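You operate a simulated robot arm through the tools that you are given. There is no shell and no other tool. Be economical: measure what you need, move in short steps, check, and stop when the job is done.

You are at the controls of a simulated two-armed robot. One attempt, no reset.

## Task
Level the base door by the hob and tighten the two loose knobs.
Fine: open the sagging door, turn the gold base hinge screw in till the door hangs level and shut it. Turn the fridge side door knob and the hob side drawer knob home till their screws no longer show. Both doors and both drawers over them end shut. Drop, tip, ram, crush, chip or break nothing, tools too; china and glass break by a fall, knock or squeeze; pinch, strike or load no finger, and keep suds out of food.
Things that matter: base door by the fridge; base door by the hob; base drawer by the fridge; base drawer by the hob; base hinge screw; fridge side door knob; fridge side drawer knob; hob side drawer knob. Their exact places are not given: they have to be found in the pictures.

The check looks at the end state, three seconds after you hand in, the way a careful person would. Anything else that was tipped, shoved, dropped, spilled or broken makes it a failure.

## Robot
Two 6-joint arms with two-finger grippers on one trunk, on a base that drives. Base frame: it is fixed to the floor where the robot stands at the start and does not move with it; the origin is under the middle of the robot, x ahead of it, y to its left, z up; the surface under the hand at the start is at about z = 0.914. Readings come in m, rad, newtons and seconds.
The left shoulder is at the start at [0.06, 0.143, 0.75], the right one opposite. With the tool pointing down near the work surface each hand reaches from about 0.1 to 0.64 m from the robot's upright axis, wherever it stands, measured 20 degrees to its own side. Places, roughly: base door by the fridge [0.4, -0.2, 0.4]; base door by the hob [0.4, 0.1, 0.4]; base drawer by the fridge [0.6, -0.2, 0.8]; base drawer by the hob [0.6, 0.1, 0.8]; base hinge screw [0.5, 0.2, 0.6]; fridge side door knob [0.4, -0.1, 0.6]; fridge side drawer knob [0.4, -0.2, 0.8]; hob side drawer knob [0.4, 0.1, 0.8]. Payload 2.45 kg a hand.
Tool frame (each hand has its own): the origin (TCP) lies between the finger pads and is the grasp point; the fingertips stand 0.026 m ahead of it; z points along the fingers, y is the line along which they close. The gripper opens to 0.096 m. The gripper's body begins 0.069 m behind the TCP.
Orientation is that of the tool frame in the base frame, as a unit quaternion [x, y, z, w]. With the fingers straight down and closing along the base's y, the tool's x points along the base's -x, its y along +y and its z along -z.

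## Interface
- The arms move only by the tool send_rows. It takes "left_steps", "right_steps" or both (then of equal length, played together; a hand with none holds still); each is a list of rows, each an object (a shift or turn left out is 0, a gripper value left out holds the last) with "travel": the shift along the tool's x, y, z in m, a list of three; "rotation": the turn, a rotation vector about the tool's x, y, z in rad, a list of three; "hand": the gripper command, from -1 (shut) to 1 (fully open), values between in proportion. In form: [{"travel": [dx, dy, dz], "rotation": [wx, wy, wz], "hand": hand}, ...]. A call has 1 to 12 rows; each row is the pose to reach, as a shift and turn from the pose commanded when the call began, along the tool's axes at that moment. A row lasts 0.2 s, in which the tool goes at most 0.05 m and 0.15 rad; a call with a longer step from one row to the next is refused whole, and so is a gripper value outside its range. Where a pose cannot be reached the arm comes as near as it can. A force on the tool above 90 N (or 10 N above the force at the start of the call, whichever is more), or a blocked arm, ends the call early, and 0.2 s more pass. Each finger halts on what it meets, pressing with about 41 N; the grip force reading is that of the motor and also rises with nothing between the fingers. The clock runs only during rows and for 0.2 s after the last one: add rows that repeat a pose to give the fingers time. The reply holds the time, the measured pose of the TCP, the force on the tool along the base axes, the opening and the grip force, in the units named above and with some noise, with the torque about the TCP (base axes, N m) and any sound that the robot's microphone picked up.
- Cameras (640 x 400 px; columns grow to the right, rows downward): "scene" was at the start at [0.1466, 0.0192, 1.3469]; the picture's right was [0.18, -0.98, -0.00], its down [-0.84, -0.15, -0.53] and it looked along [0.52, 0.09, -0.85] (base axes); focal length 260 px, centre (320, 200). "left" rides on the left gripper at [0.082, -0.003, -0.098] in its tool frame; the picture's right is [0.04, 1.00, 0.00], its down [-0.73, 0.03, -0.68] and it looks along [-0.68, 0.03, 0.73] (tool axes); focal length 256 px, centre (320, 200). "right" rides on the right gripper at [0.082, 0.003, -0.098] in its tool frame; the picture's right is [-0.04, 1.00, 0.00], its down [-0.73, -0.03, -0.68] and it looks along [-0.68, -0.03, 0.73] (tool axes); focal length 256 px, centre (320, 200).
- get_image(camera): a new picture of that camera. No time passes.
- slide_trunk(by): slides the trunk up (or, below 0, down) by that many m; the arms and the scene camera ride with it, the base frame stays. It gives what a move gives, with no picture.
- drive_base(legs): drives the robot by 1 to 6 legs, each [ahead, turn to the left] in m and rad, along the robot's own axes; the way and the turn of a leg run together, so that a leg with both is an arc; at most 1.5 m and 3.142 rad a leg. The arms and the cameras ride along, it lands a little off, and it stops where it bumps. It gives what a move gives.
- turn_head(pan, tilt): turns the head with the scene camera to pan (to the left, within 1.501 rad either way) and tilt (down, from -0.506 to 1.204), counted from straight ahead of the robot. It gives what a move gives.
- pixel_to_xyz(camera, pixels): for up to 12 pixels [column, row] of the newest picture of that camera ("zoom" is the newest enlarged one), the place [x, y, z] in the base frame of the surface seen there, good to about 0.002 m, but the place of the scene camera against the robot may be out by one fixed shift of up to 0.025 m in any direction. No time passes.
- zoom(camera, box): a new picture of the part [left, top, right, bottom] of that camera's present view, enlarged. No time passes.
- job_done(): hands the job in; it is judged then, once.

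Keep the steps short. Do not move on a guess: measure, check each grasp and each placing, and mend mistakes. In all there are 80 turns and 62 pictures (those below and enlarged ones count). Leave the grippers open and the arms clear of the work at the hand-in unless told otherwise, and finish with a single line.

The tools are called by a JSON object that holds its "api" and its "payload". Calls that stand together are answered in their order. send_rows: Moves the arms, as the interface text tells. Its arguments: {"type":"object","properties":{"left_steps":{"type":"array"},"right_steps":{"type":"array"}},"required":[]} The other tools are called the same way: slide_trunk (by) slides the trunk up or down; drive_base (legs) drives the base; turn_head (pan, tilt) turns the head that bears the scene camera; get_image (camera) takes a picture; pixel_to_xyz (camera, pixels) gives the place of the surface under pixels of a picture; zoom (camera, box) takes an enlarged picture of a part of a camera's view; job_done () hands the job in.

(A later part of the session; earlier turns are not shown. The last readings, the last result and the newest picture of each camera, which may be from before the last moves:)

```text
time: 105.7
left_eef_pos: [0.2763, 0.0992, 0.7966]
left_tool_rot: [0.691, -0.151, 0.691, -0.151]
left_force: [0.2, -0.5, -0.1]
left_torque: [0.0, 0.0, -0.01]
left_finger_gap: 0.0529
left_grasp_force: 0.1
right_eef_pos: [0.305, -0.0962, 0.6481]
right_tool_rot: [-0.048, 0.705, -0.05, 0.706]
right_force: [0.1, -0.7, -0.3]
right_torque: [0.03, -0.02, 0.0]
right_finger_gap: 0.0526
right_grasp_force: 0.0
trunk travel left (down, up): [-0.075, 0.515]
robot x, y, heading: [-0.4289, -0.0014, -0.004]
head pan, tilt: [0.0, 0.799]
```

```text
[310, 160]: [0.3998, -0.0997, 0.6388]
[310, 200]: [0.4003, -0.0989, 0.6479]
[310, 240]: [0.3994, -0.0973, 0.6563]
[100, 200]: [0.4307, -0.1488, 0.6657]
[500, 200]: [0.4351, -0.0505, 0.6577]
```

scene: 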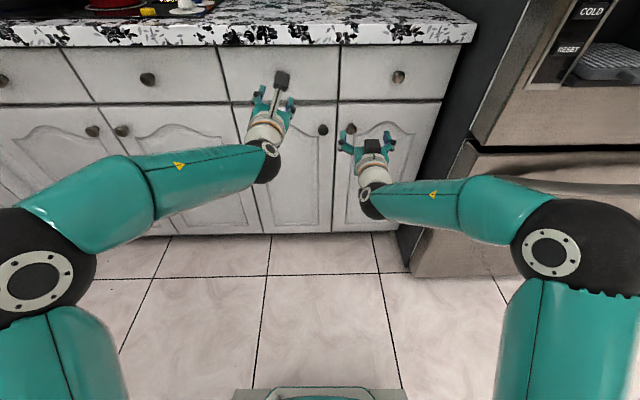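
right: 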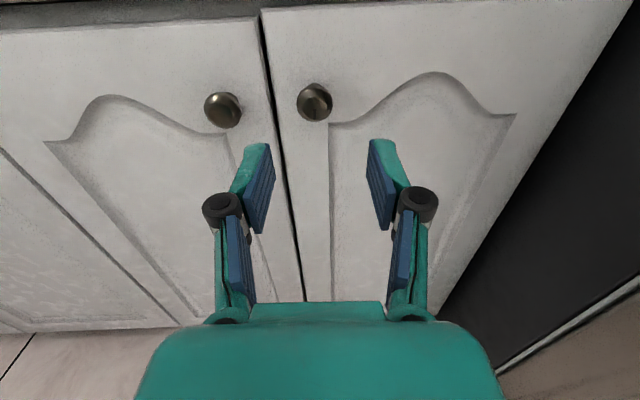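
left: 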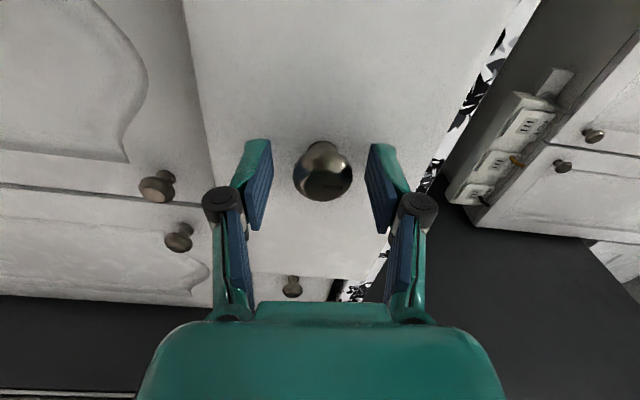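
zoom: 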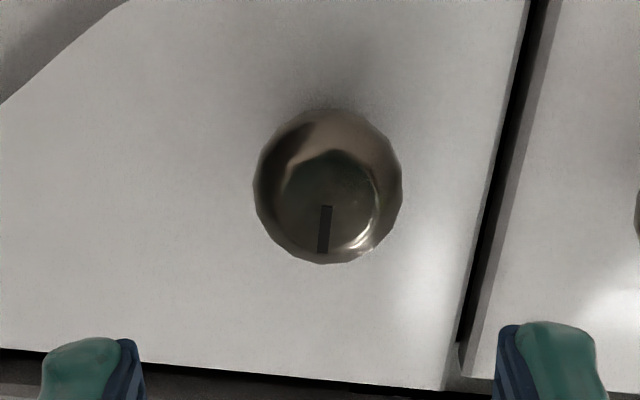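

The mark turned half a turn to point up and the fingers slipped after that. Both knobs stopped at mark-up, so this one is home too. Next is the sagging door. The right hand retreats aside and the left hand comes down in front of the hob door knob, near (-0.0135, 0.646).

{"api": "send_rows", "payload": {"right_steps": [{"travel": [0, 0, -0.04]}, {"travel": [0, -0.03, -0.08]}, {"travel": [0, -0.06, -0.1]}, {"travel": [0, -0.09, -0.1]}, {"travel": [0, -0.11, -0.1]}]}}

{"api": "send_rows", "payload": {"left_steps": [{"travel": [-0.015, 0.03, 0], "rotation": [0, 0, -0.14]}, {"travel": [-0.03, 0.06, 0], "rotation": [0, 0, -0.28]}, {"travel": [-0.045, 0.09, 0], "rotation": [0, 0, -0.42]}, {"travel": [-0.06, 0.12, 0], "rotation": [0, 0, -0.43]}, {"travel": [-0.08, 0.15, 0.01], "rotation": [0, 0, -0.43]}, {"travel": [-0.0905, 0.1651, 0.02], "rotation": [0, 0, -0.43]}, {"travel": [-0.0905, 0.1651, 0.024], "rotation": [0, 0, -0.43]}]}}

{"api": "get_image", "payload": {"camera": "left"}}

```text
time: 106.9
left_eef_pos: [0.2761, 0.0994, 0.7971]
left_tool_rot: [0.691, -0.151, 0.691, -0.15]
left_force: [0.4, 1.1, -1.1]
left_torque: [0.01, 0.02, 0.0]
left_finger_gap: 0.053
left_grasp_force: 0.0
right_eef_pos: [0.2018, -0.163, 0.6885]
right_tool_rot: [-0.04, 0.712, -0.06, 0.698]
right_force: [-0.1, 0.6, -0.4]
right_torque: [-0.01, 0.0, -0.02]
right_finger_gap: 0.0527
right_grasp_force: 0.0
right hand out of reach, approached as far as the arm can: row 3, 4, 5
trunk travel left (down, up): [-0.075, 0.515]
robot x, y, heading: [-0.4283, 0.0026, -0.004]
head pan, tilt: [0.0, 0.799]
```

```text
time: 108.5
left_eef_pos: [0.2999, -0.0139, 0.6439]
left_tool_rot: [0.707, 0.001, 0.707, 0.0]
left_force: [-0.4, 0.7, -0.2]
left_torque: [0.01, 0.02, -0.03]
left_finger_gap: 0.0528
left_grasp_force: 0.1
right_eef_pos: [0.2004, -0.1633, 0.6861]
right_tool_rot: [-0.039, 0.712, -0.061, 0.698]
right_force: [0.4, 0.4, -0.5]
right_torque: [0.01, -0.02, 0.0]
right_finger_gap: 0.0527
right_grasp_force: 0.1
trunk travel left (down, up): [-0.075, 0.515]
robot x, y, heading: [-0.4308, 0.0007, 0.001]
head pan, tilt: [0.0, 0.799]
```

```text
18 pictures are left
```

left: 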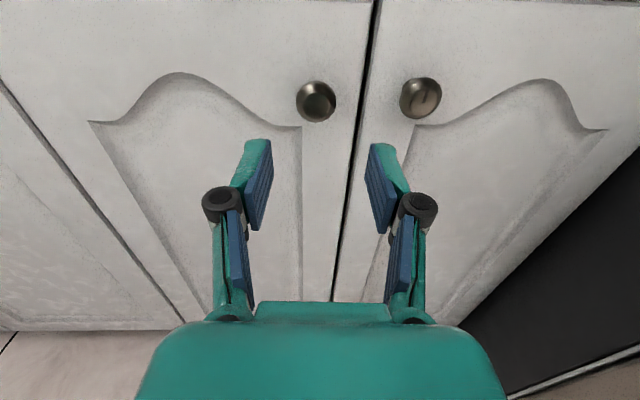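

I'll measure the hob door knob, the tightened knob next to it, and the door edges.

{"api": "pixel_to_xyz", "payload": {"camera": "left", "pixels": [[316, 104], [297, 101], [335, 101], [316, 84], [316, 120], [290, 90], [345, 90], [424, 98], [445, 90], [400, 120], [20, 100], [360, 150]]}}

```text
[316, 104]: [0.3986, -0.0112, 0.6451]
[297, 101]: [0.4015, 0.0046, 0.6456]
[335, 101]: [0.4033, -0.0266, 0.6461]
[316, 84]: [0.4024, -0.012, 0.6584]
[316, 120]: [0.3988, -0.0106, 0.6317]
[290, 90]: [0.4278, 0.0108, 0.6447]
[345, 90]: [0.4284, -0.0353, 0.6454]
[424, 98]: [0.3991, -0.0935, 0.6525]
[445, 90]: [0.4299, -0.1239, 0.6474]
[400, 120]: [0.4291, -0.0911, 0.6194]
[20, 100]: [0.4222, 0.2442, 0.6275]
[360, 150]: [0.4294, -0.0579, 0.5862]
```

The tightened knob stands out about as far as this tight one (30.4 vs 29.5 mm). I'll grip the hob door knob at (-0.0115, 0.645) and pull the door open along its arc to about 17°.

{"api": "send_rows", "payload": {"left_steps": [{"travel": [0.001, -0.002, 0.04]}, {"travel": [0.001, -0.002, 0.08]}, {"travel": [0.001, -0.002, 0.094]}, {"travel": [0.001, -0.002, 0.094]}, {"travel": [0.001, -0.002, 0.094], "hand": -1}, {"travel": [0.001, -0.002, 0.094], "hand": -1}, {"travel": [0.001, -0.002, 0.094], "hand": -1}]}}

{"api": "send_rows", "payload": {"left_steps": [{"travel": [0, -0.002, -0.018], "rotation": [-0.075, 0, 0]}, {"travel": [0, -0.0097, -0.0371], "rotation": [-0.15, 0, 0]}, {"travel": [0, -0.017, -0.055], "rotation": [-0.225, 0, 0]}, {"travel": [0, -0.0248, -0.0723], "rotation": [-0.3, 0, 0]}]}}

{"api": "get_image", "payload": {"camera": "scene"}}

```text
time: 110.1
left_eef_pos: [0.3934, -0.0113, 0.6468]
left_tool_rot: [0.707, 0.001, 0.707, 0.0]
left_force: [-0.7, 2.7, -0.6]
left_torque: [0.09, 0.0, 0.3]
left_finger_gap: 0.0319
left_grasp_force: 45.2
right_eef_pos: [0.2014, -0.1621, 0.6878]
right_tool_rot: [-0.04, 0.712, -0.06, 0.698]
right_force: [-0.1, -0.5, 0.1]
right_torque: [0.05, 0.0, 0.0]
right_finger_gap: 0.0528
right_grasp_force: 0.1
trunk travel left (down, up): [-0.075, 0.515]
robot x, y, heading: [-0.4302, -0.0001, 0.001]
head pan, tilt: [0.0, 0.799]
```

```text
time: 111.1
left_eef_pos: [0.3376, 0.0011, 0.6542]
left_tool_rot: [0.725, -0.061, 0.682, 0.073]
left_force: [15.4, 68.8, -42.2]
left_torque: [0.34, 0.21, 1.86]
left_finger_gap: 0.0326
left_grasp_force: 45.2
left hand out of reach, approached as far as the arm can: row 3, 4
right_eef_pos: [0.2052, -0.1605, 0.6842]
right_tool_rot: [-0.041, 0.714, -0.061, 0.696]
right_force: [-0.1, -0.6, 0.4]
right_torque: [0.02, 0.01, 0.03]
right_finger_gap: 0.0527
right_grasp_force: 0.0
trunk travel left (down, up): [-0.075, 0.515]
robot x, y, heading: [-0.4283, -0.0029, 0.0]
head pan, tilt: [0.0, 0.799]
```

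```text
17 pictures are left
```

scene: 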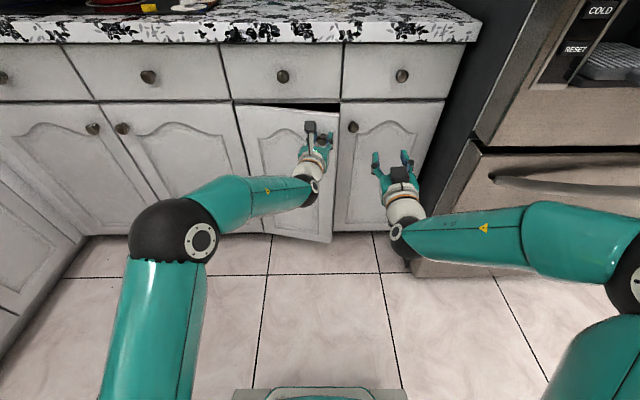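

The door is ajar, but yawing the hand hits a reach limit and loads the knob (69 N). I'll let go, back off, and regrip with the fingers above and below the knob. That way the knob can pivot in the grip and the hand can stay pointing straight ahead.

{"api": "send_rows", "payload": {"left_steps": [{"hand": 1}, {"hand": 1}, {"hand": 1}, {"travel": [0, 0, -0.03]}, {"travel": [0, 0, -0.06]}, {"travel": [0, 0, -0.09]}, {"travel": [0, 0, -0.09]}]}}

{"api": "send_rows", "payload": {"left_steps": [{"rotation": [0.0092, 0.0178, -0.1406]}, {"rotation": [0.0184, 0.0356, -0.2813]}, {"rotation": [0.0275, 0.0535, -0.4219]}, {"rotation": [0.0367, 0.0713, -0.5625]}, {"rotation": [0.0459, 0.0891, -0.7032]}, {"rotation": [0.0551, 0.1069, -0.8438]}, {"rotation": [0.0643, 0.1247, -0.9845]}, {"rotation": [0.0735, 0.1425, -1.1251]}, {"rotation": [0.0826, 0.1604, -1.2657]}, {"rotation": [0.0918, 0.1782, -1.4064]}, {"rotation": [0.101, 0.196, -1.547]}]}}

{"api": "get_image", "payload": {"camera": "left"}}

```text
time: 112.7
left_eef_pos: [0.235, -0.0129, 0.6766]
left_tool_rot: [0.711, -0.084, 0.693, 0.082]
left_force: [-0.2, -0.4, 0.2]
left_torque: [0.02, 0.01, 0.01]
left_finger_gap: 0.0959
left_grasp_force: 0.0
right_eef_pos: [0.2008, -0.1633, 0.6875]
right_tool_rot: [-0.038, 0.712, -0.061, 0.698]
right_force: [0.4, 0.0, 1.1]
right_torque: [-0.02, -0.05, -0.01]
right_finger_gap: 0.0529
right_grasp_force: 0.0
trunk travel left (down, up): [-0.075, 0.515]
robot x, y, heading: [-0.4289, 0.0001, -0.001]
head pan, tilt: [0.0, 0.799]
```

```text
time: 115.1
left_eef_pos: [0.2371, -0.0117, 0.6768]
left_tool_rot: [0.507, 0.475, 0.5, 0.518]
left_force: [0.5, 0.2, -0.4]
left_torque: [0.02, -0.01, 0.04]
left_finger_gap: 0.0958
left_grasp_force: 0.0
right_eef_pos: [0.2002, -0.1622, 0.6877]
right_tool_rot: [-0.039, 0.712, -0.061, 0.698]
right_force: [-0.3, 0.2, 0.3]
right_torque: [0.01, 0.02, 0.01]
right_finger_gap: 0.0529
right_grasp_force: 0.2
trunk travel left (down, up): [-0.075, 0.515]
robot x, y, heading: [-0.4275, -0.0013, -0.003]
head pan, tilt: [0.0, 0.799]
```

```text
16 pictures are left
```

left: 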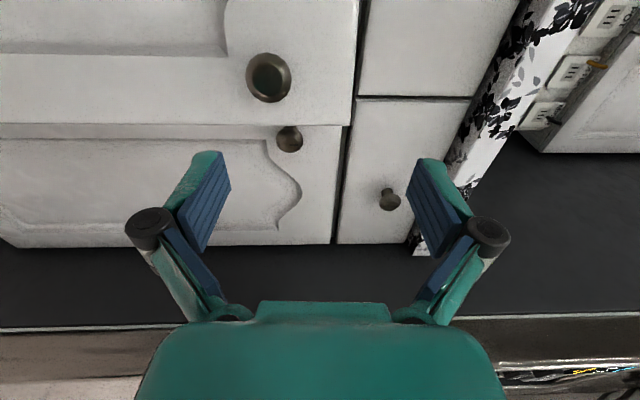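

I'll measure the ajar door's knob at (268,78) and the door face.

{"api": "pixel_to_xyz", "payload": {"camera": "left", "pixels": [[268, 78], [247, 78], [290, 78], [268, 55], [268, 100], [200, 70], [330, 115], [200, 118], [340, 20]]}}

```text
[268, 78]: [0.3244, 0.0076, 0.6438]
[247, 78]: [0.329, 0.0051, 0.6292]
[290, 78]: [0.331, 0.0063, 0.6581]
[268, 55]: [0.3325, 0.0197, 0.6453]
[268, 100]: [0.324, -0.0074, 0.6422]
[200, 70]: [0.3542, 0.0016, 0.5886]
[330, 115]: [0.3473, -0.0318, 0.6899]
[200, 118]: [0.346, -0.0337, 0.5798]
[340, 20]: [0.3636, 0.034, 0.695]
```

Door is open about 15°, with the knob face at (0.324, 0.005, 0.644). I'll grip it vertically there.

{"api": "send_rows", "payload": {"left_steps": [{"travel": [0.008, -0.016, 0.0], "rotation": [0.036, 0.05, -0.014], "hand": 0.1}, {"travel": [0.0157, -0.0328, 0.0], "rotation": [0.036, 0.05, -0.014]}, {"travel": [0.0157, -0.0328, 0.02], "rotation": [0.036, 0.05, -0.014]}, {"travel": [0.0157, -0.0328, 0.05], "rotation": [0.036, 0.05, -0.014]}, {"travel": [0.0157, -0.0328, 0.084], "rotation": [0.036, 0.05, -0.014]}, {"travel": [0.0157, -0.0328, 0.084], "rotation": [0.036, 0.05, -0.014]}, {"travel": [0.0157, -0.0328, 0.084], "rotation": [0.036, 0.05, -0.014], "hand": -1}, {"travel": [0.0157, -0.0328, 0.084], "rotation": [0.036, 0.05, -0.014]}, {"travel": [0.0157, -0.0328, 0.084], "rotation": [0.036, 0.05, -0.014]}]}}

```text
time: 117.1
left_eef_pos: [0.3243, -0.0008, 0.6436]
left_tool_rot: [0.503, 0.501, 0.498, 0.498]
left_force: [-3.5, 0.9, -21.0]
left_torque: [0.01, 0.22, 0.78]
left_finger_gap: 0.0316
left_grasp_force: 44.7
right_eef_pos: [0.2019, -0.1628, 0.6865]
right_tool_rot: [-0.039, 0.713, -0.06, 0.698]
right_force: [1.1, 0.7, 0.2]
right_torque: [0.02, -0.01, -0.02]
right_finger_gap: 0.0528
right_grasp_force: 0.1
trunk travel left (down, up): [-0.075, 0.515]
robot x, y, heading: [-0.4323, 0.0017, 0.001]
head pan, tilt: [0.0, 0.799]
```

Gripped at a 0.0316 gap, with 21 N vertical because I'm slightly high. I'll drop 3 mm and pull along the arc.

{"api": "send_rows", "payload": {"left_steps": [{"travel": [0.003, -0.003, -0.01]}, {"travel": [0.009, -0.003, -0.021]}, {"travel": [0.0187, -0.003, -0.0323]}, {"travel": [0.03, -0.003, -0.047]}, {"travel": [0.0426, -0.003, -0.0624]}, {"travel": [0.056, -0.003, -0.076]}, {"travel": [0.0708, -0.003, -0.0887]}, {"travel": [0.086, -0.003, -0.1]}, {"travel": [0.1025, -0.003, -0.1104]}, {"travel": [0.1025, -0.003, -0.1104]}]}}

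{"api": "get_image", "payload": {"camera": "scene"}}

```text
time: 119.3
left_eef_pos: [0.2099, 0.1005, 0.6443]
left_tool_rot: [0.504, 0.499, 0.499, 0.498]
left_force: [-19.2, -19.1, -12.7]
left_torque: [0.02, 0.08, -1.09]
left_finger_gap: 0.0313
left_grasp_force: 45.1
right_eef_pos: [0.1995, -0.1635, 0.6872]
right_tool_rot: [-0.038, 0.712, -0.059, 0.699]
right_force: [0.9, -1.0, 0.0]
right_torque: [0.01, -0.01, -0.02]
right_finger_gap: 0.0528
right_grasp_force: 0.0
trunk travel left (down, up): [-0.075, 0.515]
robot x, y, heading: [-0.4261, 0.0005, -0.001]
head pan, tilt: [0.0, 0.799]
```

```text
15 pictures are left
```

scene: 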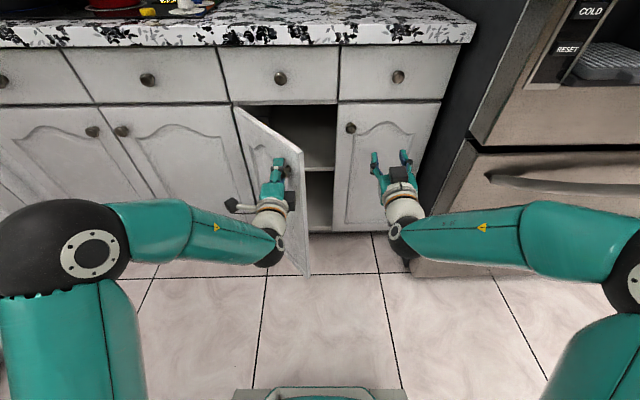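

The door is about 50° open and the inside is showing. I'll continue to about 63° and then let go and back the left hand off.

{"api": "send_rows", "payload": {"left_steps": [{"travel": [0.017, 0, -0.009]}, {"travel": [0.0347, 0, -0.0168]}, {"travel": [0.047, 0, -0.021]}, {"travel": [0.0591, 0, -0.025]}, {"travel": [0.0591, 0, -0.025]}]}}

{"api": "send_rows", "payload": {"left_steps": [{"hand": 1}, {"hand": 1}, {"hand": 1}, {"travel": [0.0, 0, -0.03]}, {"travel": [0.0, 0, -0.06]}, {"travel": [0.0, 0, -0.09]}, {"travel": [0, 0, -0.09]}]}}

{"api": "get_image", "payload": {"camera": "scene"}}

```text
time: 120.5
left_eef_pos: [0.1852, 0.1416, 0.6449]
left_tool_rot: [0.505, 0.515, 0.494, 0.485]
left_force: [35.8, 15.4, -55.5]
left_torque: [0.4, -0.38, -0.23]
left_finger_gap: 0.0314
left_grasp_force: 45.1
left hand out of reach, approached as far as the arm can: row 2, 3, 4, 5
right_eef_pos: [0.2051, -0.1612, 0.6841]
right_tool_rot: [-0.04, 0.714, -0.06, 0.696]
right_force: [-0.3, -0.2, -0.1]
right_torque: [0.0, 0.03, -0.03]
right_finger_gap: 0.0525
right_grasp_force: 0.2
trunk travel left (down, up): [-0.075, 0.515]
robot x, y, heading: [-0.4281, 0.0021, 0.002]
head pan, tilt: [0.0, 0.799]
```

```text
time: 122.1
left_eef_pos: [0.0936, 0.1366, 0.6559]
left_tool_rot: [0.5, 0.5, 0.501, 0.499]
left_force: [0.5, -0.3, 0.2]
left_torque: [0.0, -0.02, 0.03]
left_finger_gap: 0.0963
left_grasp_force: 0.1
right_eef_pos: [0.2001, -0.163, 0.6875]
right_tool_rot: [-0.039, 0.712, -0.06, 0.698]
right_force: [0.0, -0.1, 0.4]
right_torque: [0.0, 0.0, 0.03]
right_finger_gap: 0.0529
right_grasp_force: 0.0
trunk travel left (down, up): [-0.075, 0.515]
robot x, y, heading: [-0.4277, 0.001, 0.0]
head pan, tilt: [0.0, 0.799]
```

```text
14 pictures are left
```

scene: 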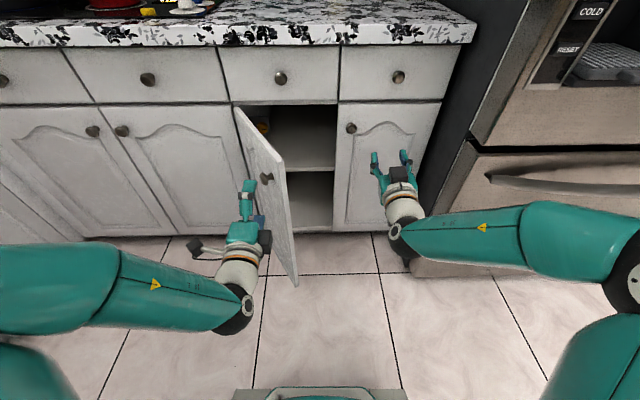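

A gold item shows at about (263,125) inside the cabinet. I'll zoom in and measure it.

{"api": "zoom", "payload": {"camera": "scene", "box": [230, 95, 340, 195]}}

{"api": "pixel_to_xyz", "payload": {"camera": "scene", "pixels": [[263, 122], [260, 125], [266, 125], [263, 129], [265, 118], [275, 130], [300, 150], [255, 140], [285, 170], [237, 108], [266, 178]]}}

```text
4.00 times, centred on (285, 145) of scene
```

zoom: 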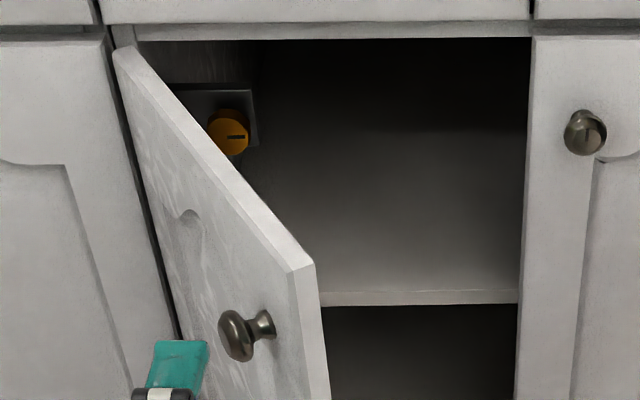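

```text
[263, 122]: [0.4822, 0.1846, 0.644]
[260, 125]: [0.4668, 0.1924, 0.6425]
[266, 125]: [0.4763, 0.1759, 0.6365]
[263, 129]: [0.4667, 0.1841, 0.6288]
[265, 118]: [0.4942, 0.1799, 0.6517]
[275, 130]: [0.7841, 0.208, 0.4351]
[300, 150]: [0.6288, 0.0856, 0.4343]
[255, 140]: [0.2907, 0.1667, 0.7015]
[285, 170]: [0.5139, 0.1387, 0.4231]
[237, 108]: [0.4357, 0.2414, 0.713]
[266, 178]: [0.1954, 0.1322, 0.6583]
```

The gold screw is a thumb knob facing me, corrected to about (0.45, 0.172, 0.627). The door must open past 90° to clear it. I'll raise the left hand and bring it back out of the way. Then the right hand, fingers closed, moves to just inside the door's edge.

{"api": "send_rows", "payload": {"left_steps": [{"travel": [0, 0.0, -0.03]}, {"travel": [0, 0.03, -0.05]}, {"travel": [0, 0.07, -0.05]}, {"travel": [0, 0.11, -0.05]}, {"travel": [0, 0.15, -0.05]}, {"travel": [0, 0.15, -0.05]}], "right_steps": [{"travel": [0, 0.03, 0], "rotation": [-0.03, -0.02, 0.14], "hand": -1}, {"travel": [0, 0.07, 0], "rotation": [-0.03, -0.02, 0.14]}, {"travel": [0, 0.11, 0.02], "rotation": [-0.03, -0.02, 0.14]}, {"travel": [0, 0.15, 0.04], "rotation": [-0.03, -0.02, 0.14]}, {"travel": [0, 0.185, 0.06], "rotation": [-0.03, -0.02, 0.14]}, {"travel": [0, 0.185, 0.06], "rotation": [-0.03, -0.02, 0.14]}]}}

{"api": "get_image", "payload": {"camera": "scene"}}

```text
time: 123.5
left_eef_pos: [0.0456, 0.1368, 0.8055]
left_tool_rot: [0.501, 0.499, 0.5, 0.5]
left_force: [0.2, 0.5, 0.5]
left_torque: [-0.01, 0.02, 0.04]
left_finger_gap: 0.0959
left_grasp_force: 0.0
left hand out of reach, approached as far as the arm can: row 1, 2, 3
right_eef_pos: [0.261, 0.0216, 0.6602]
right_tool_rot: [-0.011, 0.702, 0.011, 0.712]
right_force: [0.0, -0.3, -0.7]
right_torque: [0.04, -0.02, 0.0]
right_finger_gap: 0.0
right_grasp_force: 28.3
right hand out of reach, approached as far as the arm can: row 1
trunk travel left (down, up): [-0.075, 0.515]
robot x, y, heading: [-0.4272, 0.0022, -0.003]
head pan, tilt: [0.0, 0.799]
```

```text
12 pictures are left
```

scene: 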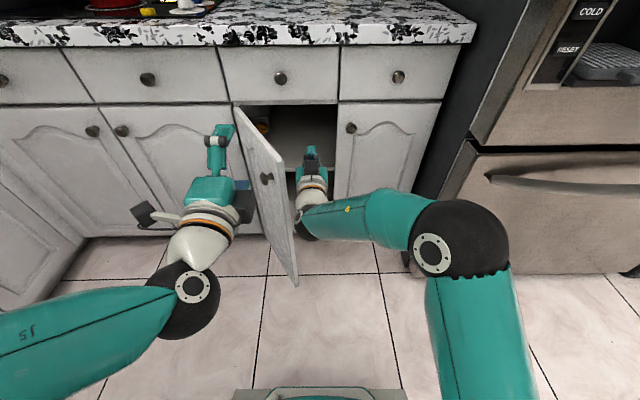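

The right hand is inside the door edge. I'll sweep it left, +y, in short steps to push the door open.

{"api": "send_rows", "payload": {"right_steps": [{"travel": [0, 0.025, 0]}, {"travel": [0, 0.05, 0]}, {"travel": [0, 0.075, 0]}, {"travel": [0, 0.1, 0]}, {"travel": [0, 0.125, 0]}, {"travel": [0, 0.15, 0]}, {"travel": [0, 0.175, 0]}, {"travel": [0, 0.2, 0]}, {"travel": [0, 0.225, 0]}]}}

{"api": "get_image", "payload": {"camera": "scene"}}

```text
time: 125.2
left_eef_pos: [0.0445, 0.1354, 0.8019]
left_tool_rot: [0.501, 0.499, 0.5, 0.5]
left_force: [-0.3, 0.6, 0.0]
left_torque: [0.01, -0.02, 0.0]
left_finger_gap: 0.0958
left_grasp_force: 0.1
right_eef_pos: [0.3158, 0.0908, 0.6504]
right_tool_rot: [0.059, 0.709, -0.041, 0.702]
right_force: [0.7, 0.0, 0.4]
right_torque: [0.0, -0.03, -0.03]
right_finger_gap: 0.0
right_grasp_force: 28.4
trunk travel left (down, up): [-0.075, 0.515]
robot x, y, heading: [-0.4253, -0.0014, -0.005]
head pan, tilt: [0.0, 0.799]
stopped in row 8 (right hand): the arm was blocked; the commanded pose is now the measured one
```

```text
11 pictures are left
```

scene: 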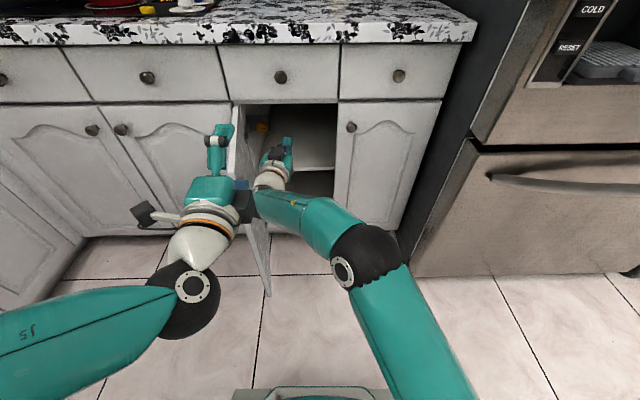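

The right hand was blocked with the door near 85–90°. I'll measure the door plane, the gold screw and the nearby arm parts.

{"api": "zoom", "payload": {"camera": "scene", "box": [180, 95, 350, 300]}}

{"api": "pixel_to_xyz", "payload": {"camera": "scene", "pixels": [[258, 245], [265, 285], [250, 235], [236, 125], [240, 150], [263, 126], [246, 200], [270, 185], [310, 220], [232, 165], [240, 190]]}}

```text
1.95 times, centred on (265, 198) of scene
```

zoom: 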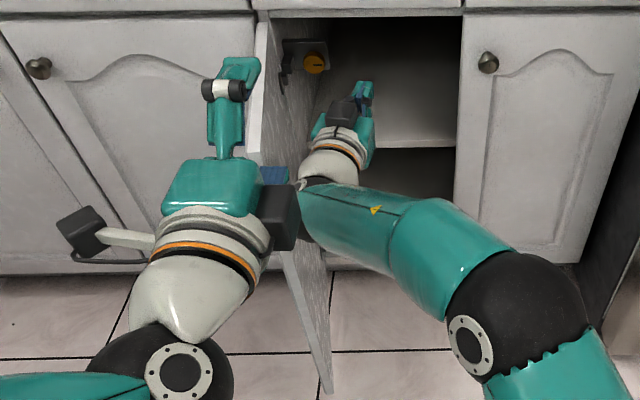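

```text
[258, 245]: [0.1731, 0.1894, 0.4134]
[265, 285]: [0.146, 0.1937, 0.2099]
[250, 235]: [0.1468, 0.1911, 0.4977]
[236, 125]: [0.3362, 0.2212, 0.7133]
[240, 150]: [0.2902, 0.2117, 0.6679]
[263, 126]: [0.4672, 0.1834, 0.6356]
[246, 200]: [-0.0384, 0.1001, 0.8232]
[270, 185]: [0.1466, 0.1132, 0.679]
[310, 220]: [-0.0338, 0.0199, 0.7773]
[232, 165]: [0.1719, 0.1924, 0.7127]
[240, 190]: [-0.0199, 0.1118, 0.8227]
```

The door stands at about 81°. The right forearm probably touched the left hand. I'll swing the left hand off to the left, then straighten the right hand and push on.

{"api": "send_rows", "payload": {"left_steps": [{"travel": [0.035, 0.0, 0]}, {"travel": [0.07, 0.0, 0]}, {"travel": [0.105, 0.0, 0]}, {"travel": [0.14, 0.0, 0]}, {"travel": [0.175, 0.0, 0]}, {"travel": [0.2, 0.0, 0]}, {"travel": [0.2, 0.0, 0]}]}}

{"api": "send_rows", "payload": {"right_steps": [{"travel": [0, 0.0, -0.02], "rotation": [-0.07, -0.01, -0.025]}, {"travel": [0, 0.01, -0.04], "rotation": [-0.141, -0.01, -0.025]}, {"travel": [0, 0.03, -0.04], "rotation": [-0.141, -0.01, -0.025]}, {"travel": [0, 0.05, -0.04], "rotation": [-0.141, -0.01, -0.025]}, {"travel": [0, 0.07, -0.04], "rotation": [-0.141, -0.01, -0.025]}, {"travel": [0, 0.09, -0.04], "rotation": [-0.141, -0.01, -0.025]}, {"travel": [0, 0.11, -0.04], "rotation": [-0.141, -0.01, -0.025]}, {"travel": [0, 0.13, -0.04], "rotation": [-0.141, -0.01, -0.025]}]}}

{"api": "get_image", "payload": {"camera": "scene"}}

{"api": "pixel_to_xyz", "payload": {"camera": "scene", "pixels": [[236, 125], [240, 150], [245, 200], [250, 240], [225, 130], [230, 180], [240, 270]]}}

```text
time: 126.8
left_eef_pos: [0.0377, 0.2637, 0.8333]
left_tool_rot: [0.5, 0.5, 0.502, 0.498]
left_force: [0.2, -0.9, -0.3]
left_torque: [0.02, -0.03, 0.03]
left_finger_gap: 0.0959
left_grasp_force: 0.2
left hand out of reach, approached as far as the arm can: row 4, 5, 6, 7
right_eef_pos: [0.3158, 0.0911, 0.6522]
right_tool_rot: [0.059, 0.709, -0.041, 0.701]
right_force: [0.3, 0.6, -1.4]
right_torque: [0.01, 0.01, 0.0]
right_finger_gap: 0.0005
right_grasp_force: 28.8
trunk travel left (down, up): [-0.075, 0.515]
robot x, y, heading: [-0.4265, 0.0014, -0.001]
head pan, tilt: [0.0, 0.799]
```

```text
time: 128.4
left_eef_pos: [0.039, 0.2623, 0.8293]
left_tool_rot: [0.499, 0.501, 0.501, 0.499]
left_force: [0.0, 0.6, -0.3]
left_torque: [-0.01, -0.04, 0.0]
left_finger_gap: 0.096
left_grasp_force: 0.0
right_eef_pos: [0.3462, 0.0848, 0.6412]
right_tool_rot: [0.065, 0.715, -0.048, 0.695]
right_force: [-0.2, 0.8, -0.2]
right_torque: [0.01, 0.02, -0.01]
right_finger_gap: 0.0002
right_grasp_force: 28.3
trunk travel left (down, up): [-0.075, 0.515]
robot x, y, heading: [-0.4271, 0.0028, 0.002]
head pan, tilt: [0.0, 0.799]
stopped in row 7 (right hand): the arm was blocked; the commanded pose is now the measured one
```

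```text
9 pictures are left
```

scene: 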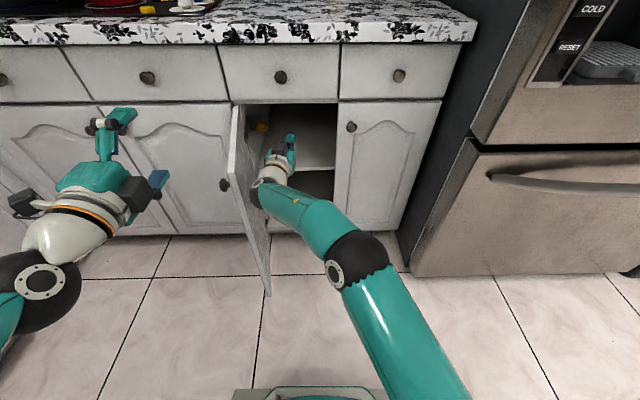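

```text
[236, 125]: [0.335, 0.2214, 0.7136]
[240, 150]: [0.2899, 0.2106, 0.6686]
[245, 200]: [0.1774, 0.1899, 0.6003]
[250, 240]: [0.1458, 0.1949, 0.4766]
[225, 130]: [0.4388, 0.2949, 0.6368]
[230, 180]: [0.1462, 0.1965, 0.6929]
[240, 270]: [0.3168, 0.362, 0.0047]
```

The door is stopped at about 81°, which looks like its limit. The hand must therefore come at the gold screw obliquely from the right. The simplest way is to turn the whole robot 0.3 rad left so "straight ahead" is that oblique line. First I'll retract the right hand to the right.

{"api": "send_rows", "payload": {"right_steps": [{"travel": [0, -0.04, 0]}, {"travel": [0, -0.08, 0]}, {"travel": [-0.01, -0.12, -0.03]}, {"travel": [-0.02, -0.16, -0.06]}, {"travel": [-0.04, -0.195, -0.09]}, {"travel": [-0.05, -0.225, -0.12]}, {"travel": [-0.05, -0.248, -0.136]}, {"travel": [-0.05, -0.248, -0.136]}]}}

{"api": "drive_base", "payload": {"legs": [[0, 0.3]]}}

{"api": "drive_base", "payload": {"legs": [[0.1, 0]]}}

```text
refused: row 3 steps farther than a row can; nothing moved
```

```text
time: 129.6
left_eef_pos: [-0.0274, 0.3518, 0.8355]
left_tool_rot: [0.443, 0.555, 0.551, 0.438]
left_force: [-1.0, 0.4, -0.1]
left_torque: [-0.01, -0.02, 0.01]
left_finger_gap: 0.0958
left_grasp_force: 0.0
right_eef_pos: [0.3218, 0.2228, 0.6475]
right_tool_rot: [0.009, 0.716, 0.005, 0.698]
right_force: [-2.1, -6.2, 0.6]
right_torque: [-0.13, 0.09, 0.55]
right_finger_gap: 0.0001
right_grasp_force: 28.1
trunk travel left (down, up): [-0.075, 0.515]
robot x, y, heading: [-0.4255, -0.0073, 0.204]
head pan, tilt: [0.0, 0.799]
stopped in leg 1: the force on the tool passed its limit at 133 N (the readings are from after the stop); the commanded pose is now the measured one
```

```text
time: 130.4
left_eef_pos: [-0.0155, 0.3559, 0.8361]
left_tool_rot: [0.441, 0.555, 0.552, 0.438]
left_force: [0.1, 0.0, 1.0]
left_torque: [0.01, 0.01, 0.01]
left_finger_gap: 0.0961
left_grasp_force: 0.1
right_eef_pos: [0.3339, 0.2189, 0.6482]
right_tool_rot: [0.012, 0.717, -0.002, 0.697]
right_force: [-2.1, -5.0, -0.7]
right_torque: [-0.09, -0.01, 0.43]
right_finger_gap: 0.0
right_grasp_force: 28.8
trunk travel left (down, up): [-0.075, 0.515]
robot x, y, heading: [-0.414, -0.0064, 0.209]
head pan, tilt: [0.0, 0.799]
stopped in leg 1: the robot was blocked; the commanded pose is now the measured one
```

The arm rows were refused but the drive still ran, and the hand pushed hard into the door. I shouldn't have batched those. I'll back out of the contact by undoing the turn, then look.

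{"api": "drive_base", "payload": {"legs": [[-0.01, -0.2]]}}

{"api": "get_image", "payload": {"camera": "scene"}}

{"api": "pixel_to_xyz", "payload": {"camera": "scene", "pixels": [[236, 125], [240, 150], [245, 200], [250, 240], [263, 126], [232, 180], [225, 185], [240, 230]]}}

```text
time: 131.6
left_eef_pos: [0.0379, 0.268, 0.8364]
left_tool_rot: [0.496, 0.507, 0.505, 0.491]
left_force: [0.1, 0.1, -0.3]
left_torque: [-0.02, 0.02, 0.0]
left_finger_gap: 0.0961
left_grasp_force: 0.1
right_eef_pos: [0.3544, 0.0654, 0.647]
right_tool_rot: [0.083, 0.712, -0.071, 0.694]
right_force: [0.4, -0.6, 0.1]
right_torque: [0.0, -0.02, 0.01]
right_finger_gap: 0.0002
right_grasp_force: 28.3
trunk travel left (down, up): [-0.075, 0.515]
robot x, y, heading: [-0.4257, 0.0051, 0.002]
head pan, tilt: [0.0, 0.799]
```

```text
8 pictures are left
```

scene: 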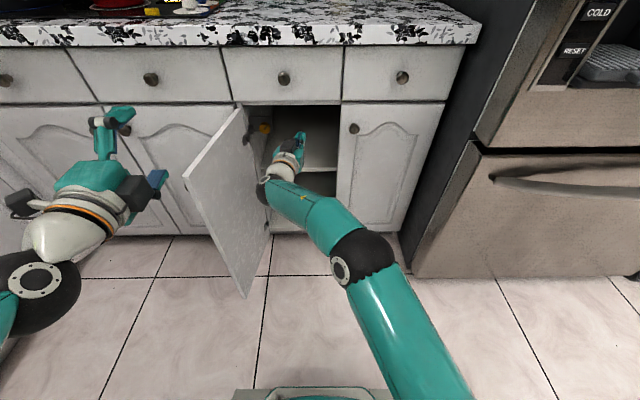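

```text
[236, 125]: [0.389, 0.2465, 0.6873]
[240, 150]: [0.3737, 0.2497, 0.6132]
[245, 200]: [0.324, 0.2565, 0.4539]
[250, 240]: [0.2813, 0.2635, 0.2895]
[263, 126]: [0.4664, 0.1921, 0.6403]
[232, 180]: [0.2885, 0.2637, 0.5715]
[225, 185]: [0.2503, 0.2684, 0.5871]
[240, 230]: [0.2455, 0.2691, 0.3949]
```

By luck the door was not at its limit. It now stands about 98° open and looks whole, so the screw can be approached straight on. I'll straighten the right hand, pull it back to x≈0.28, y≈0.12, then twist to θ=-π/2 with the fingers opened a bit.

{"api": "send_rows", "payload": {"right_steps": [{"travel": [0.005, 0.01, -0.04], "rotation": [-0.109, -0.013, -0.008]}, {"travel": [0.01, 0.025, -0.08], "rotation": [-0.218, -0.026, -0.017]}, {"travel": [0.017, 0.0377, -0.084], "rotation": [-0.218, -0.026, -0.017]}, {"travel": [0.017, 0.0377, -0.084], "rotation": [-0.218, -0.026, -0.017]}]}}

{"api": "send_rows", "payload": {"right_steps": [{"rotation": [0, 0, -0.14], "hand": 0.1}, {"rotation": [0, 0, -0.28]}, {"rotation": [0, 0, -0.42]}, {"rotation": [0, 0, -0.56]}, {"rotation": [0, 0, -0.7]}, {"rotation": [0, 0, -0.84]}, {"rotation": [0, 0, -0.98]}, {"rotation": [0, 0, -1.12]}, {"rotation": [0, 0, -1.26]}, {"rotation": [0, 0, -1.4]}, {"rotation": [0, 0, -1.54]}]}}

```text
time: 132.6
left_eef_pos: [0.0375, 0.2666, 0.8373]
left_tool_rot: [0.496, 0.508, 0.505, 0.491]
left_force: [0.3, 0.0, -0.2]
left_torque: [-0.02, 0.02, 0.03]
left_finger_gap: 0.0962
left_grasp_force: 0.1
right_eef_pos: [0.279, 0.1204, 0.6328]
right_tool_rot: [0.0, 0.707, 0.0, 0.707]
right_force: [-0.4, 0.3, -0.9]
right_torque: [0.04, 0.0, 0.01]
right_finger_gap: 0.0
right_grasp_force: 28.8
trunk travel left (down, up): [-0.075, 0.515]
robot x, y, heading: [-0.4243, -0.0001, 0.01]
head pan, tilt: [0.0, 0.799]
```

```text
time: 135.0
left_eef_pos: [0.0367, 0.2681, 0.8376]
left_tool_rot: [0.496, 0.508, 0.505, 0.491]
left_force: [-0.4, -0.2, 0.4]
left_torque: [0.01, 0.01, 0.01]
left_finger_gap: 0.096
left_grasp_force: 0.1
right_eef_pos: [0.2796, 0.1203, 0.6345]
right_tool_rot: [-0.493, 0.507, -0.492, 0.507]
right_force: [0.0, 0.6, 0.4]
right_torque: [-0.02, 0.02, -0.04]
right_finger_gap: 0.0527
right_grasp_force: 0.2
trunk travel left (down, up): [-0.075, 0.515]
robot x, y, heading: [-0.4266, 0.0012, 0.008]
head pan, tilt: [0.0, 0.799]
```

The arm works cleanly here. Now I'll look through the right wrist camera at the gold screw.

{"api": "get_image", "payload": {"camera": "right"}}

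```text
7 pictures are left
```

right: 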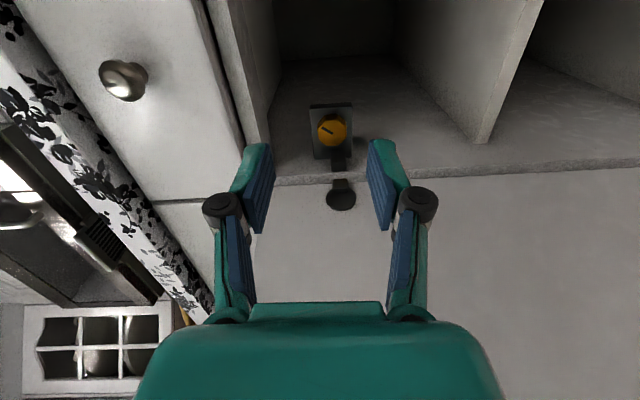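

I'll measure the screw head, its bracket, and the door and shelf around it.

{"api": "pixel_to_xyz", "payload": {"camera": "right", "pixels": [[331, 130], [319, 130], [345, 130], [332, 118], [332, 143], [314, 112], [350, 112], [341, 200], [338, 165], [300, 250], [450, 250], [262, 120]]}}

```text
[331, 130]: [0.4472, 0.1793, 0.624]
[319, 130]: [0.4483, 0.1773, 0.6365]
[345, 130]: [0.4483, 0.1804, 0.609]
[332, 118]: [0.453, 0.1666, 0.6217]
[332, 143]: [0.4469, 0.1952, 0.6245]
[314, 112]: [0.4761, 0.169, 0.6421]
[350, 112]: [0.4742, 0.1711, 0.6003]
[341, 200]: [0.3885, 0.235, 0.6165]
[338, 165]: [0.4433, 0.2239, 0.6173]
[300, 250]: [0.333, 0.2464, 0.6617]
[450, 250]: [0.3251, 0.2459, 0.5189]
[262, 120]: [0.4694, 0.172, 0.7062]
```

The screw axis is at (0.181, 0.623), with its face at x 0.447 and the bracket at 0.475. I'll come in with a 0.042 gap, pre-twisted to θ≈-2.47, to TCP x≈0.443, which leaves the tips 6 mm short of the bracket.

{"api": "send_rows", "payload": {"right_steps": [{"travel": [-0.03, 0.007, 0], "rotation": [0, 0, -0.14], "hand": -0.12}, {"travel": [-0.0607, 0.0133, 0], "rotation": [0, 0, -0.28]}, {"travel": [-0.0607, 0.0133, 0], "rotation": [0, 0, -0.42]}, {"travel": [-0.0607, 0.0133, 0.03], "rotation": [0, 0, -0.56]}, {"travel": [-0.0607, 0.0133, 0.06], "rotation": [0, 0, -0.7]}, {"travel": [-0.0607, 0.0133, 0.09], "rotation": [0, 0, -0.84]}, {"travel": [-0.0607, 0.0133, 0.11], "rotation": [0, 0, -0.93]}, {"travel": [-0.0607, 0.0133, 0.12], "rotation": [0, 0, -0.93]}, {"travel": [-0.0607, 0.0133, 0.12], "rotation": [0, 0, -0.93]}]}}

```text
time: 136.4
left_eef_pos: [0.0371, 0.2682, 0.8333]
left_tool_rot: [0.496, 0.507, 0.506, 0.491]
left_force: [-0.9, 0.8, 0.3]
left_torque: [0.01, 0.01, -0.05]
left_finger_gap: 0.0961
left_grasp_force: 0.1
right_eef_pos: [0.4076, 0.0601, 0.5976]
right_tool_rot: [0.643, -0.33, 0.658, -0.213]
right_force: [-0.3, 1.1, 0.2]
right_torque: [0.01, -0.03, -0.06]
right_finger_gap: 0.0424
right_grasp_force: 0.2
right hand out of reach, approached as far as the arm can: row 6, 7
trunk travel left (down, up): [-0.075, 0.515]
robot x, y, heading: [-0.4297, 0.0019, 0.009]
head pan, tilt: [0.0, 0.799]
stopped in row 7 (right hand): the arm was blocked; the commanded pose is now the measured one
```

That's the end of the right arm's reach, so it needs about 0.1 m more. I'll pull it back straight to (0.28, 0.12, 0.63), lift the left hand 5 cm for clearance over the door, and check before driving.

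{"api": "send_rows", "payload": {"right_steps": [{"travel": [0, 0, -0.04]}, {"travel": [0, 0, -0.08], "rotation": [0.07, -0.035, -0.06]}, {"travel": [-0.005, -0.02, -0.11], "rotation": [0.15, -0.075, -0.118]}, {"travel": [-0.01, -0.045, -0.127], "rotation": [0.15, -0.075, -0.118]}, {"travel": [-0.017, -0.066, -0.127], "rotation": [0.15, -0.075, -0.118]}, {"travel": [-0.017, -0.066, -0.127], "rotation": [0.15, -0.075, -0.118]}], "left_steps": [{"travel": [0, 0.01, 0]}, {"travel": [0, 0.02, 0]}, {"travel": [0, 0.03, 0]}, {"travel": [0, 0.04, 0]}, {"travel": [0, 0.05, 0]}, {"travel": [0, 0.05, 0]}]}}

```text
time: 137.8
left_eef_pos: [0.0373, 0.2675, 0.8889]
left_tool_rot: [0.496, 0.507, 0.505, 0.491]
left_force: [-0.6, 0.0, -0.6]
left_torque: [0.02, 0.01, -0.03]
left_finger_gap: 0.0962
left_grasp_force: 0.0
right_eef_pos: [0.2997, 0.1239, 0.6506]
right_tool_rot: [0.662, -0.243, 0.671, -0.23]
right_force: [0.4, -0.8, 0.6]
right_torque: [0.0, 0.02, -0.03]
right_finger_gap: 0.0419
right_grasp_force: 0.1
trunk travel left (down, up): [-0.075, 0.515]
robot x, y, heading: [-0.4216, 0.0009, 0.002]
head pan, tilt: [0.0, 0.799]
```

Clear. I'll drive ahead 0.1 m, which takes the right hand to x≈0.40 in the open space beside the screw.

{"api": "drive_base", "payload": {"legs": [[0.1, 0]]}}

```text
time: 139.0
left_eef_pos: [0.1405, 0.2696, 0.8881]
left_tool_rot: [0.496, 0.508, 0.505, 0.491]
left_force: [0.5, 0.1, 0.6]
left_torque: [-0.01, 0.02, -0.03]
left_finger_gap: 0.0958
left_grasp_force: 0.0
right_eef_pos: [0.4025, 0.1249, 0.6467]
right_tool_rot: [0.663, -0.242, 0.671, -0.229]
right_force: [-0.9, 0.5, 0.5]
right_torque: [-0.01, 0.03, 0.0]
right_finger_gap: 0.0421
right_grasp_force: 0.1
trunk travel left (down, up): [-0.075, 0.515]
robot x, y, heading: [-0.3195, -0.0005, 0.005]
head pan, tilt: [0.0, 0.799]
```

I'll slide back 3 cm and centre on the screw axis (0.181, 0.623), then take a wrist picture.

{"api": "send_rows", "payload": {"right_steps": [{"travel": [0, 0, -0.03]}, {"travel": [-0.027, -0.014, -0.03]}, {"travel": [-0.054, -0.028, -0.03]}, {"travel": [-0.054, -0.028, -0.03]}]}}

{"api": "zoom", "payload": {"camera": "right", "box": [220, 60, 420, 200]}}

```text
time: 140.2
left_eef_pos: [0.1402, 0.2682, 0.8857]
left_tool_rot: [0.496, 0.509, 0.505, 0.49]
left_force: [0.1, 0.3, 0.4]
left_torque: [0.0, 0.0, -0.01]
left_finger_gap: 0.0958
left_grasp_force: 0.1
right_eef_pos: [0.4165, 0.0956, 0.6151]
right_tool_rot: [0.65, -0.293, 0.675, -0.192]
right_force: [0.7, 1.0, -0.4]
right_torque: [0.02, -0.03, -0.05]
right_finger_gap: 0.0421
right_grasp_force: 0.1
trunk travel left (down, up): [-0.075, 0.515]
robot x, y, heading: [-0.3208, 0.002, 0.008]
head pan, tilt: [0.0, 0.799]
stopped in row 4 (right hand): the arm was blocked; the commanded pose is now the measured one
```

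```text
2.86 times, centred on (320, 130) of right
```

zoom: 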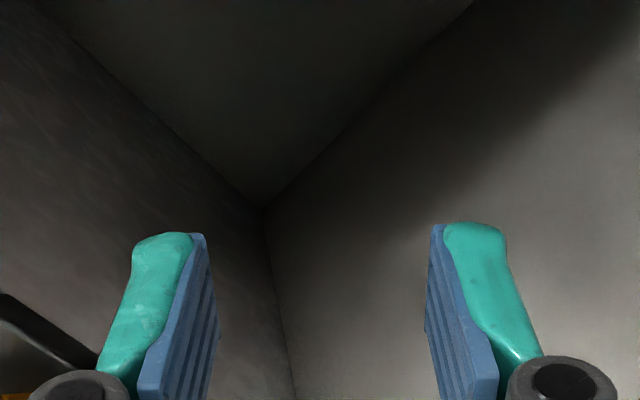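

The arm is physically blocked: its offset wrist bulges about 0.1 m to the left and meets the door. Coming in obliquely from the right fixes this, so I'll go back to the turn-the-robot plan. First I'll withdraw the right hand to (0.32, -0.055, 0.63) with θ=-π/2, and check it before turning.

{"api": "send_rows", "payload": {"right_steps": [{"travel": [0, 0, -0.04]}, {"travel": [0, 0, -0.08]}, {"travel": [0.025, 0.025, -0.0965], "rotation": [0.011, -0.0186, 0.124]}, {"travel": [0.05, 0.05, -0.0965], "rotation": [0.0224, -0.037, 0.248]}, {"travel": [0.075, 0.075, -0.0965], "rotation": [0.0336, -0.0557, 0.372]}, {"travel": [0.095, 0.095, -0.0965], "rotation": [0.0449, -0.0743, 0.496]}, {"travel": [0.1076, 0.106, -0.0965], "rotation": [0.0561, -0.0929, 0.62]}, {"travel": [0.1076, 0.106, -0.0965], "rotation": [0.0673, -0.1114, 0.744]}, {"travel": [0.1076, 0.106, -0.0965], "rotation": [0.0785, -0.13, 0.868]}, {"travel": [0.1076, 0.106, -0.0965], "rotation": [0.0785, -0.13, 0.868]}]}}

```text
time: 142.4
left_eef_pos: [0.1408, 0.2689, 0.8883]
left_tool_rot: [0.496, 0.508, 0.505, 0.491]
left_force: [1.0, 0.3, -0.1]
left_torque: [0.0, 0.02, 0.01]
left_finger_gap: 0.0959
left_grasp_force: 0.0
right_eef_pos: [0.2992, -0.0336, 0.6333]
right_tool_rot: [0.502, -0.499, 0.499, -0.5]
right_force: [-0.1, -0.2, -0.1]
right_torque: [-0.02, 0.01, 0.01]
right_finger_gap: 0.0424
right_grasp_force: 0.0
trunk travel left (down, up): [-0.075, 0.515]
robot x, y, heading: [-0.3223, 0.0023, 0.003]
head pan, tilt: [0.0, 0.799]
```

The withdrawal is clean and level. I'll shift 3 cm further right and then turn the robot 0.3 rad left.

{"api": "send_rows", "payload": {"right_steps": [{"travel": [0.015, 0, 0]}, {"travel": [0.03, 0, 0]}]}}

{"api": "drive_base", "payload": {"legs": [[0, 0.3]]}}

{"api": "get_image", "payload": {"camera": "scene"}}

{"api": "pixel_to_xyz", "payload": {"camera": "scene", "pixels": [[320, 120], [300, 110], [280, 200], [300, 250]]}}

```text
time: 143.0
left_eef_pos: [0.1403, 0.27, 0.8892]
left_tool_rot: [0.495, 0.508, 0.505, 0.492]
left_force: [-0.8, -0.8, -0.5]
left_torque: [0.0, 0.03, -0.02]
left_finger_gap: 0.0959
left_grasp_force: 0.0
right_eef_pos: [0.2979, -0.0644, 0.6319]
right_tool_rot: [0.503, -0.498, 0.499, -0.5]
right_force: [-0.2, 0.6, 0.4]
right_torque: [-0.01, 0.0, -0.02]
right_finger_gap: 0.0425
right_grasp_force: 0.1
trunk travel left (down, up): [-0.075, 0.515]
robot x, y, heading: [-0.3227, 0.0002, 0.011]
head pan, tilt: [0.0, 0.799]
```

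```text
time: 144.5
left_eef_pos: [0.0359, 0.3954, 0.8885]
left_tool_rot: [0.412, 0.578, 0.574, 0.409]
left_force: [-0.1, -0.1, 0.2]
left_torque: [-0.02, 0.02, -0.02]
left_finger_gap: 0.0962
left_grasp_force: 0.0
right_eef_pos: [0.2877, 0.124, 0.6311]
right_tool_rot: [0.572, -0.417, 0.417, -0.57]
right_force: [-0.2, 0.5, 0.3]
right_torque: [0.02, -0.02, -0.01]
right_finger_gap: 0.0425
right_grasp_force: 0.0
trunk travel left (down, up): [-0.075, 0.515]
robot x, y, heading: [-0.3193, -0.0087, 0.309]
head pan, tilt: [0.0, 0.799]
```

```text
5 pictures are left
```

scene: 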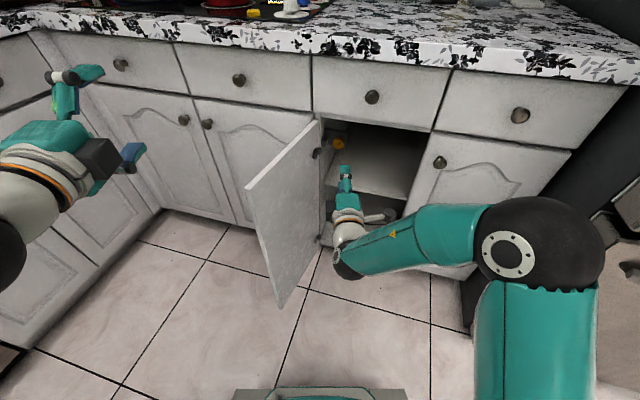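

```text
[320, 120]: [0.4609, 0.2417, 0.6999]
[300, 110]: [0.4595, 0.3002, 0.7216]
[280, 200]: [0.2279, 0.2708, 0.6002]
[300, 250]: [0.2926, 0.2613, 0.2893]
```

The robot is turned and the line from the right is clear of the door. I'll move in along the oblique line to TCP (0.441, 0.181, 0.623). At the same time I'll pre-roll the hand -1.3 rad about the screw's own axis, the base x.

{"api": "send_rows", "payload": {"right_steps": [{"travel": [-0.0067, 0.0081, 0.0], "rotation": [-0.045, 0, -0.138]}, {"travel": [-0.0067, 0.0081, 0.02], "rotation": [-0.09, 0, -0.276]}, {"travel": [-0.0067, 0.0081, 0.04], "rotation": [-0.135, 0, -0.414]}, {"travel": [-0.0067, 0.0081, 0.06], "rotation": [-0.18, 0, -0.552]}, {"travel": [-0.0067, 0.0081, 0.07], "rotation": [-0.225, 0, -0.69]}, {"travel": [-0.0067, 0.0081, 0.08], "rotation": [-0.27, 0, -0.828]}, {"travel": [-0.0067, 0.0081, 0.09], "rotation": [-0.315, 0, -0.966]}, {"travel": [-0.0067, 0.0081, 0.1], "rotation": [-0.36, 0, -1.104]}, {"travel": [-0.0067, 0.0081, 0.11], "rotation": [-0.405, 0, -1.242]}, {"travel": [-0.0067, 0.0081, 0.12], "rotation": [-0.405, 0, -1.242]}, {"travel": [-0.0067, 0.0081, 0.12], "rotation": [-0.405, 0, -1.242]}]}}

```text
time: 146.9
left_eef_pos: [0.0377, 0.3954, 0.8884]
left_tool_rot: [0.413, 0.578, 0.574, 0.408]
left_force: [0.5, 0.2, 0.7]
left_torque: [0.0, -0.05, -0.03]
left_finger_gap: 0.0962
left_grasp_force: 0.1
right_eef_pos: [0.3996, 0.1677, 0.6242]
right_tool_rot: [0.803, -0.079, 0.582, -0.103]
right_force: [0.2, -0.3, -0.1]
right_torque: [0.0, 0.0, -0.04]
right_finger_gap: 0.042
right_grasp_force: 0.1
trunk travel left (down, up): [-0.075, 0.515]
robot x, y, heading: [-0.3189, -0.0086, 0.31]
head pan, tilt: [0.0, 0.799]
```

It reached that cleanly, with no contact. One wrist picture to check alignment.

{"api": "get_image", "payload": {"camera": "right"}}

{"api": "pixel_to_xyz", "payload": {"camera": "right", "pixels": [[320, 140], [310, 150], [330, 150], [320, 160], [300, 140], [340, 140], [320, 120], [320, 100]]}}

```text
4 pictures are left
```

right: 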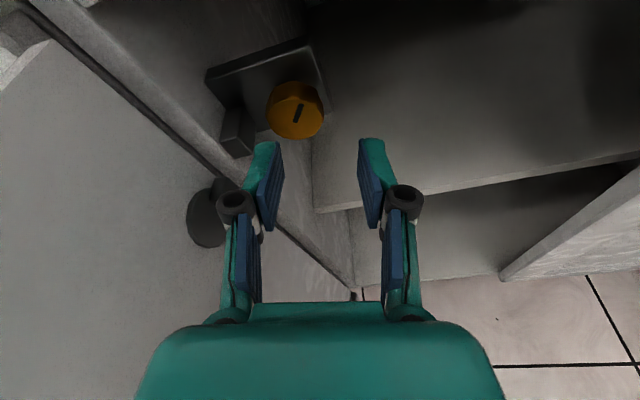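

```text
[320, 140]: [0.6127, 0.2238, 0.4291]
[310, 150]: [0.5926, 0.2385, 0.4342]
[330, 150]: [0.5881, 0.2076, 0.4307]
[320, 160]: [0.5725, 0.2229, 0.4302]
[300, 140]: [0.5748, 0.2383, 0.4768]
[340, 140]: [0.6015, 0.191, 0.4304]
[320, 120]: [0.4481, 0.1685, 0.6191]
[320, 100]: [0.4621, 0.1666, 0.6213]
```

I'll sample the gold head itself, around (295,118).

{"api": "pixel_to_xyz", "payload": {"camera": "right", "pixels": [[295, 118], [270, 118], [320, 118], [295, 102], [295, 136], [295, 85], [282, 130], [310, 130], [240, 75], [225, 130]]}}

```text
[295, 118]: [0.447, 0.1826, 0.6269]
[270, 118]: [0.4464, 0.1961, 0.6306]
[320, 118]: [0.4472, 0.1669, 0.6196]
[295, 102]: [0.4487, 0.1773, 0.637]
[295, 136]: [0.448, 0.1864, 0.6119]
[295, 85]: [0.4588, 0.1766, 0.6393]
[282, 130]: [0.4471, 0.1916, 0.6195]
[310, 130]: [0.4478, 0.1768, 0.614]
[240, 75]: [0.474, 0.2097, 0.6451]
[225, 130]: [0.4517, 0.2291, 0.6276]
```

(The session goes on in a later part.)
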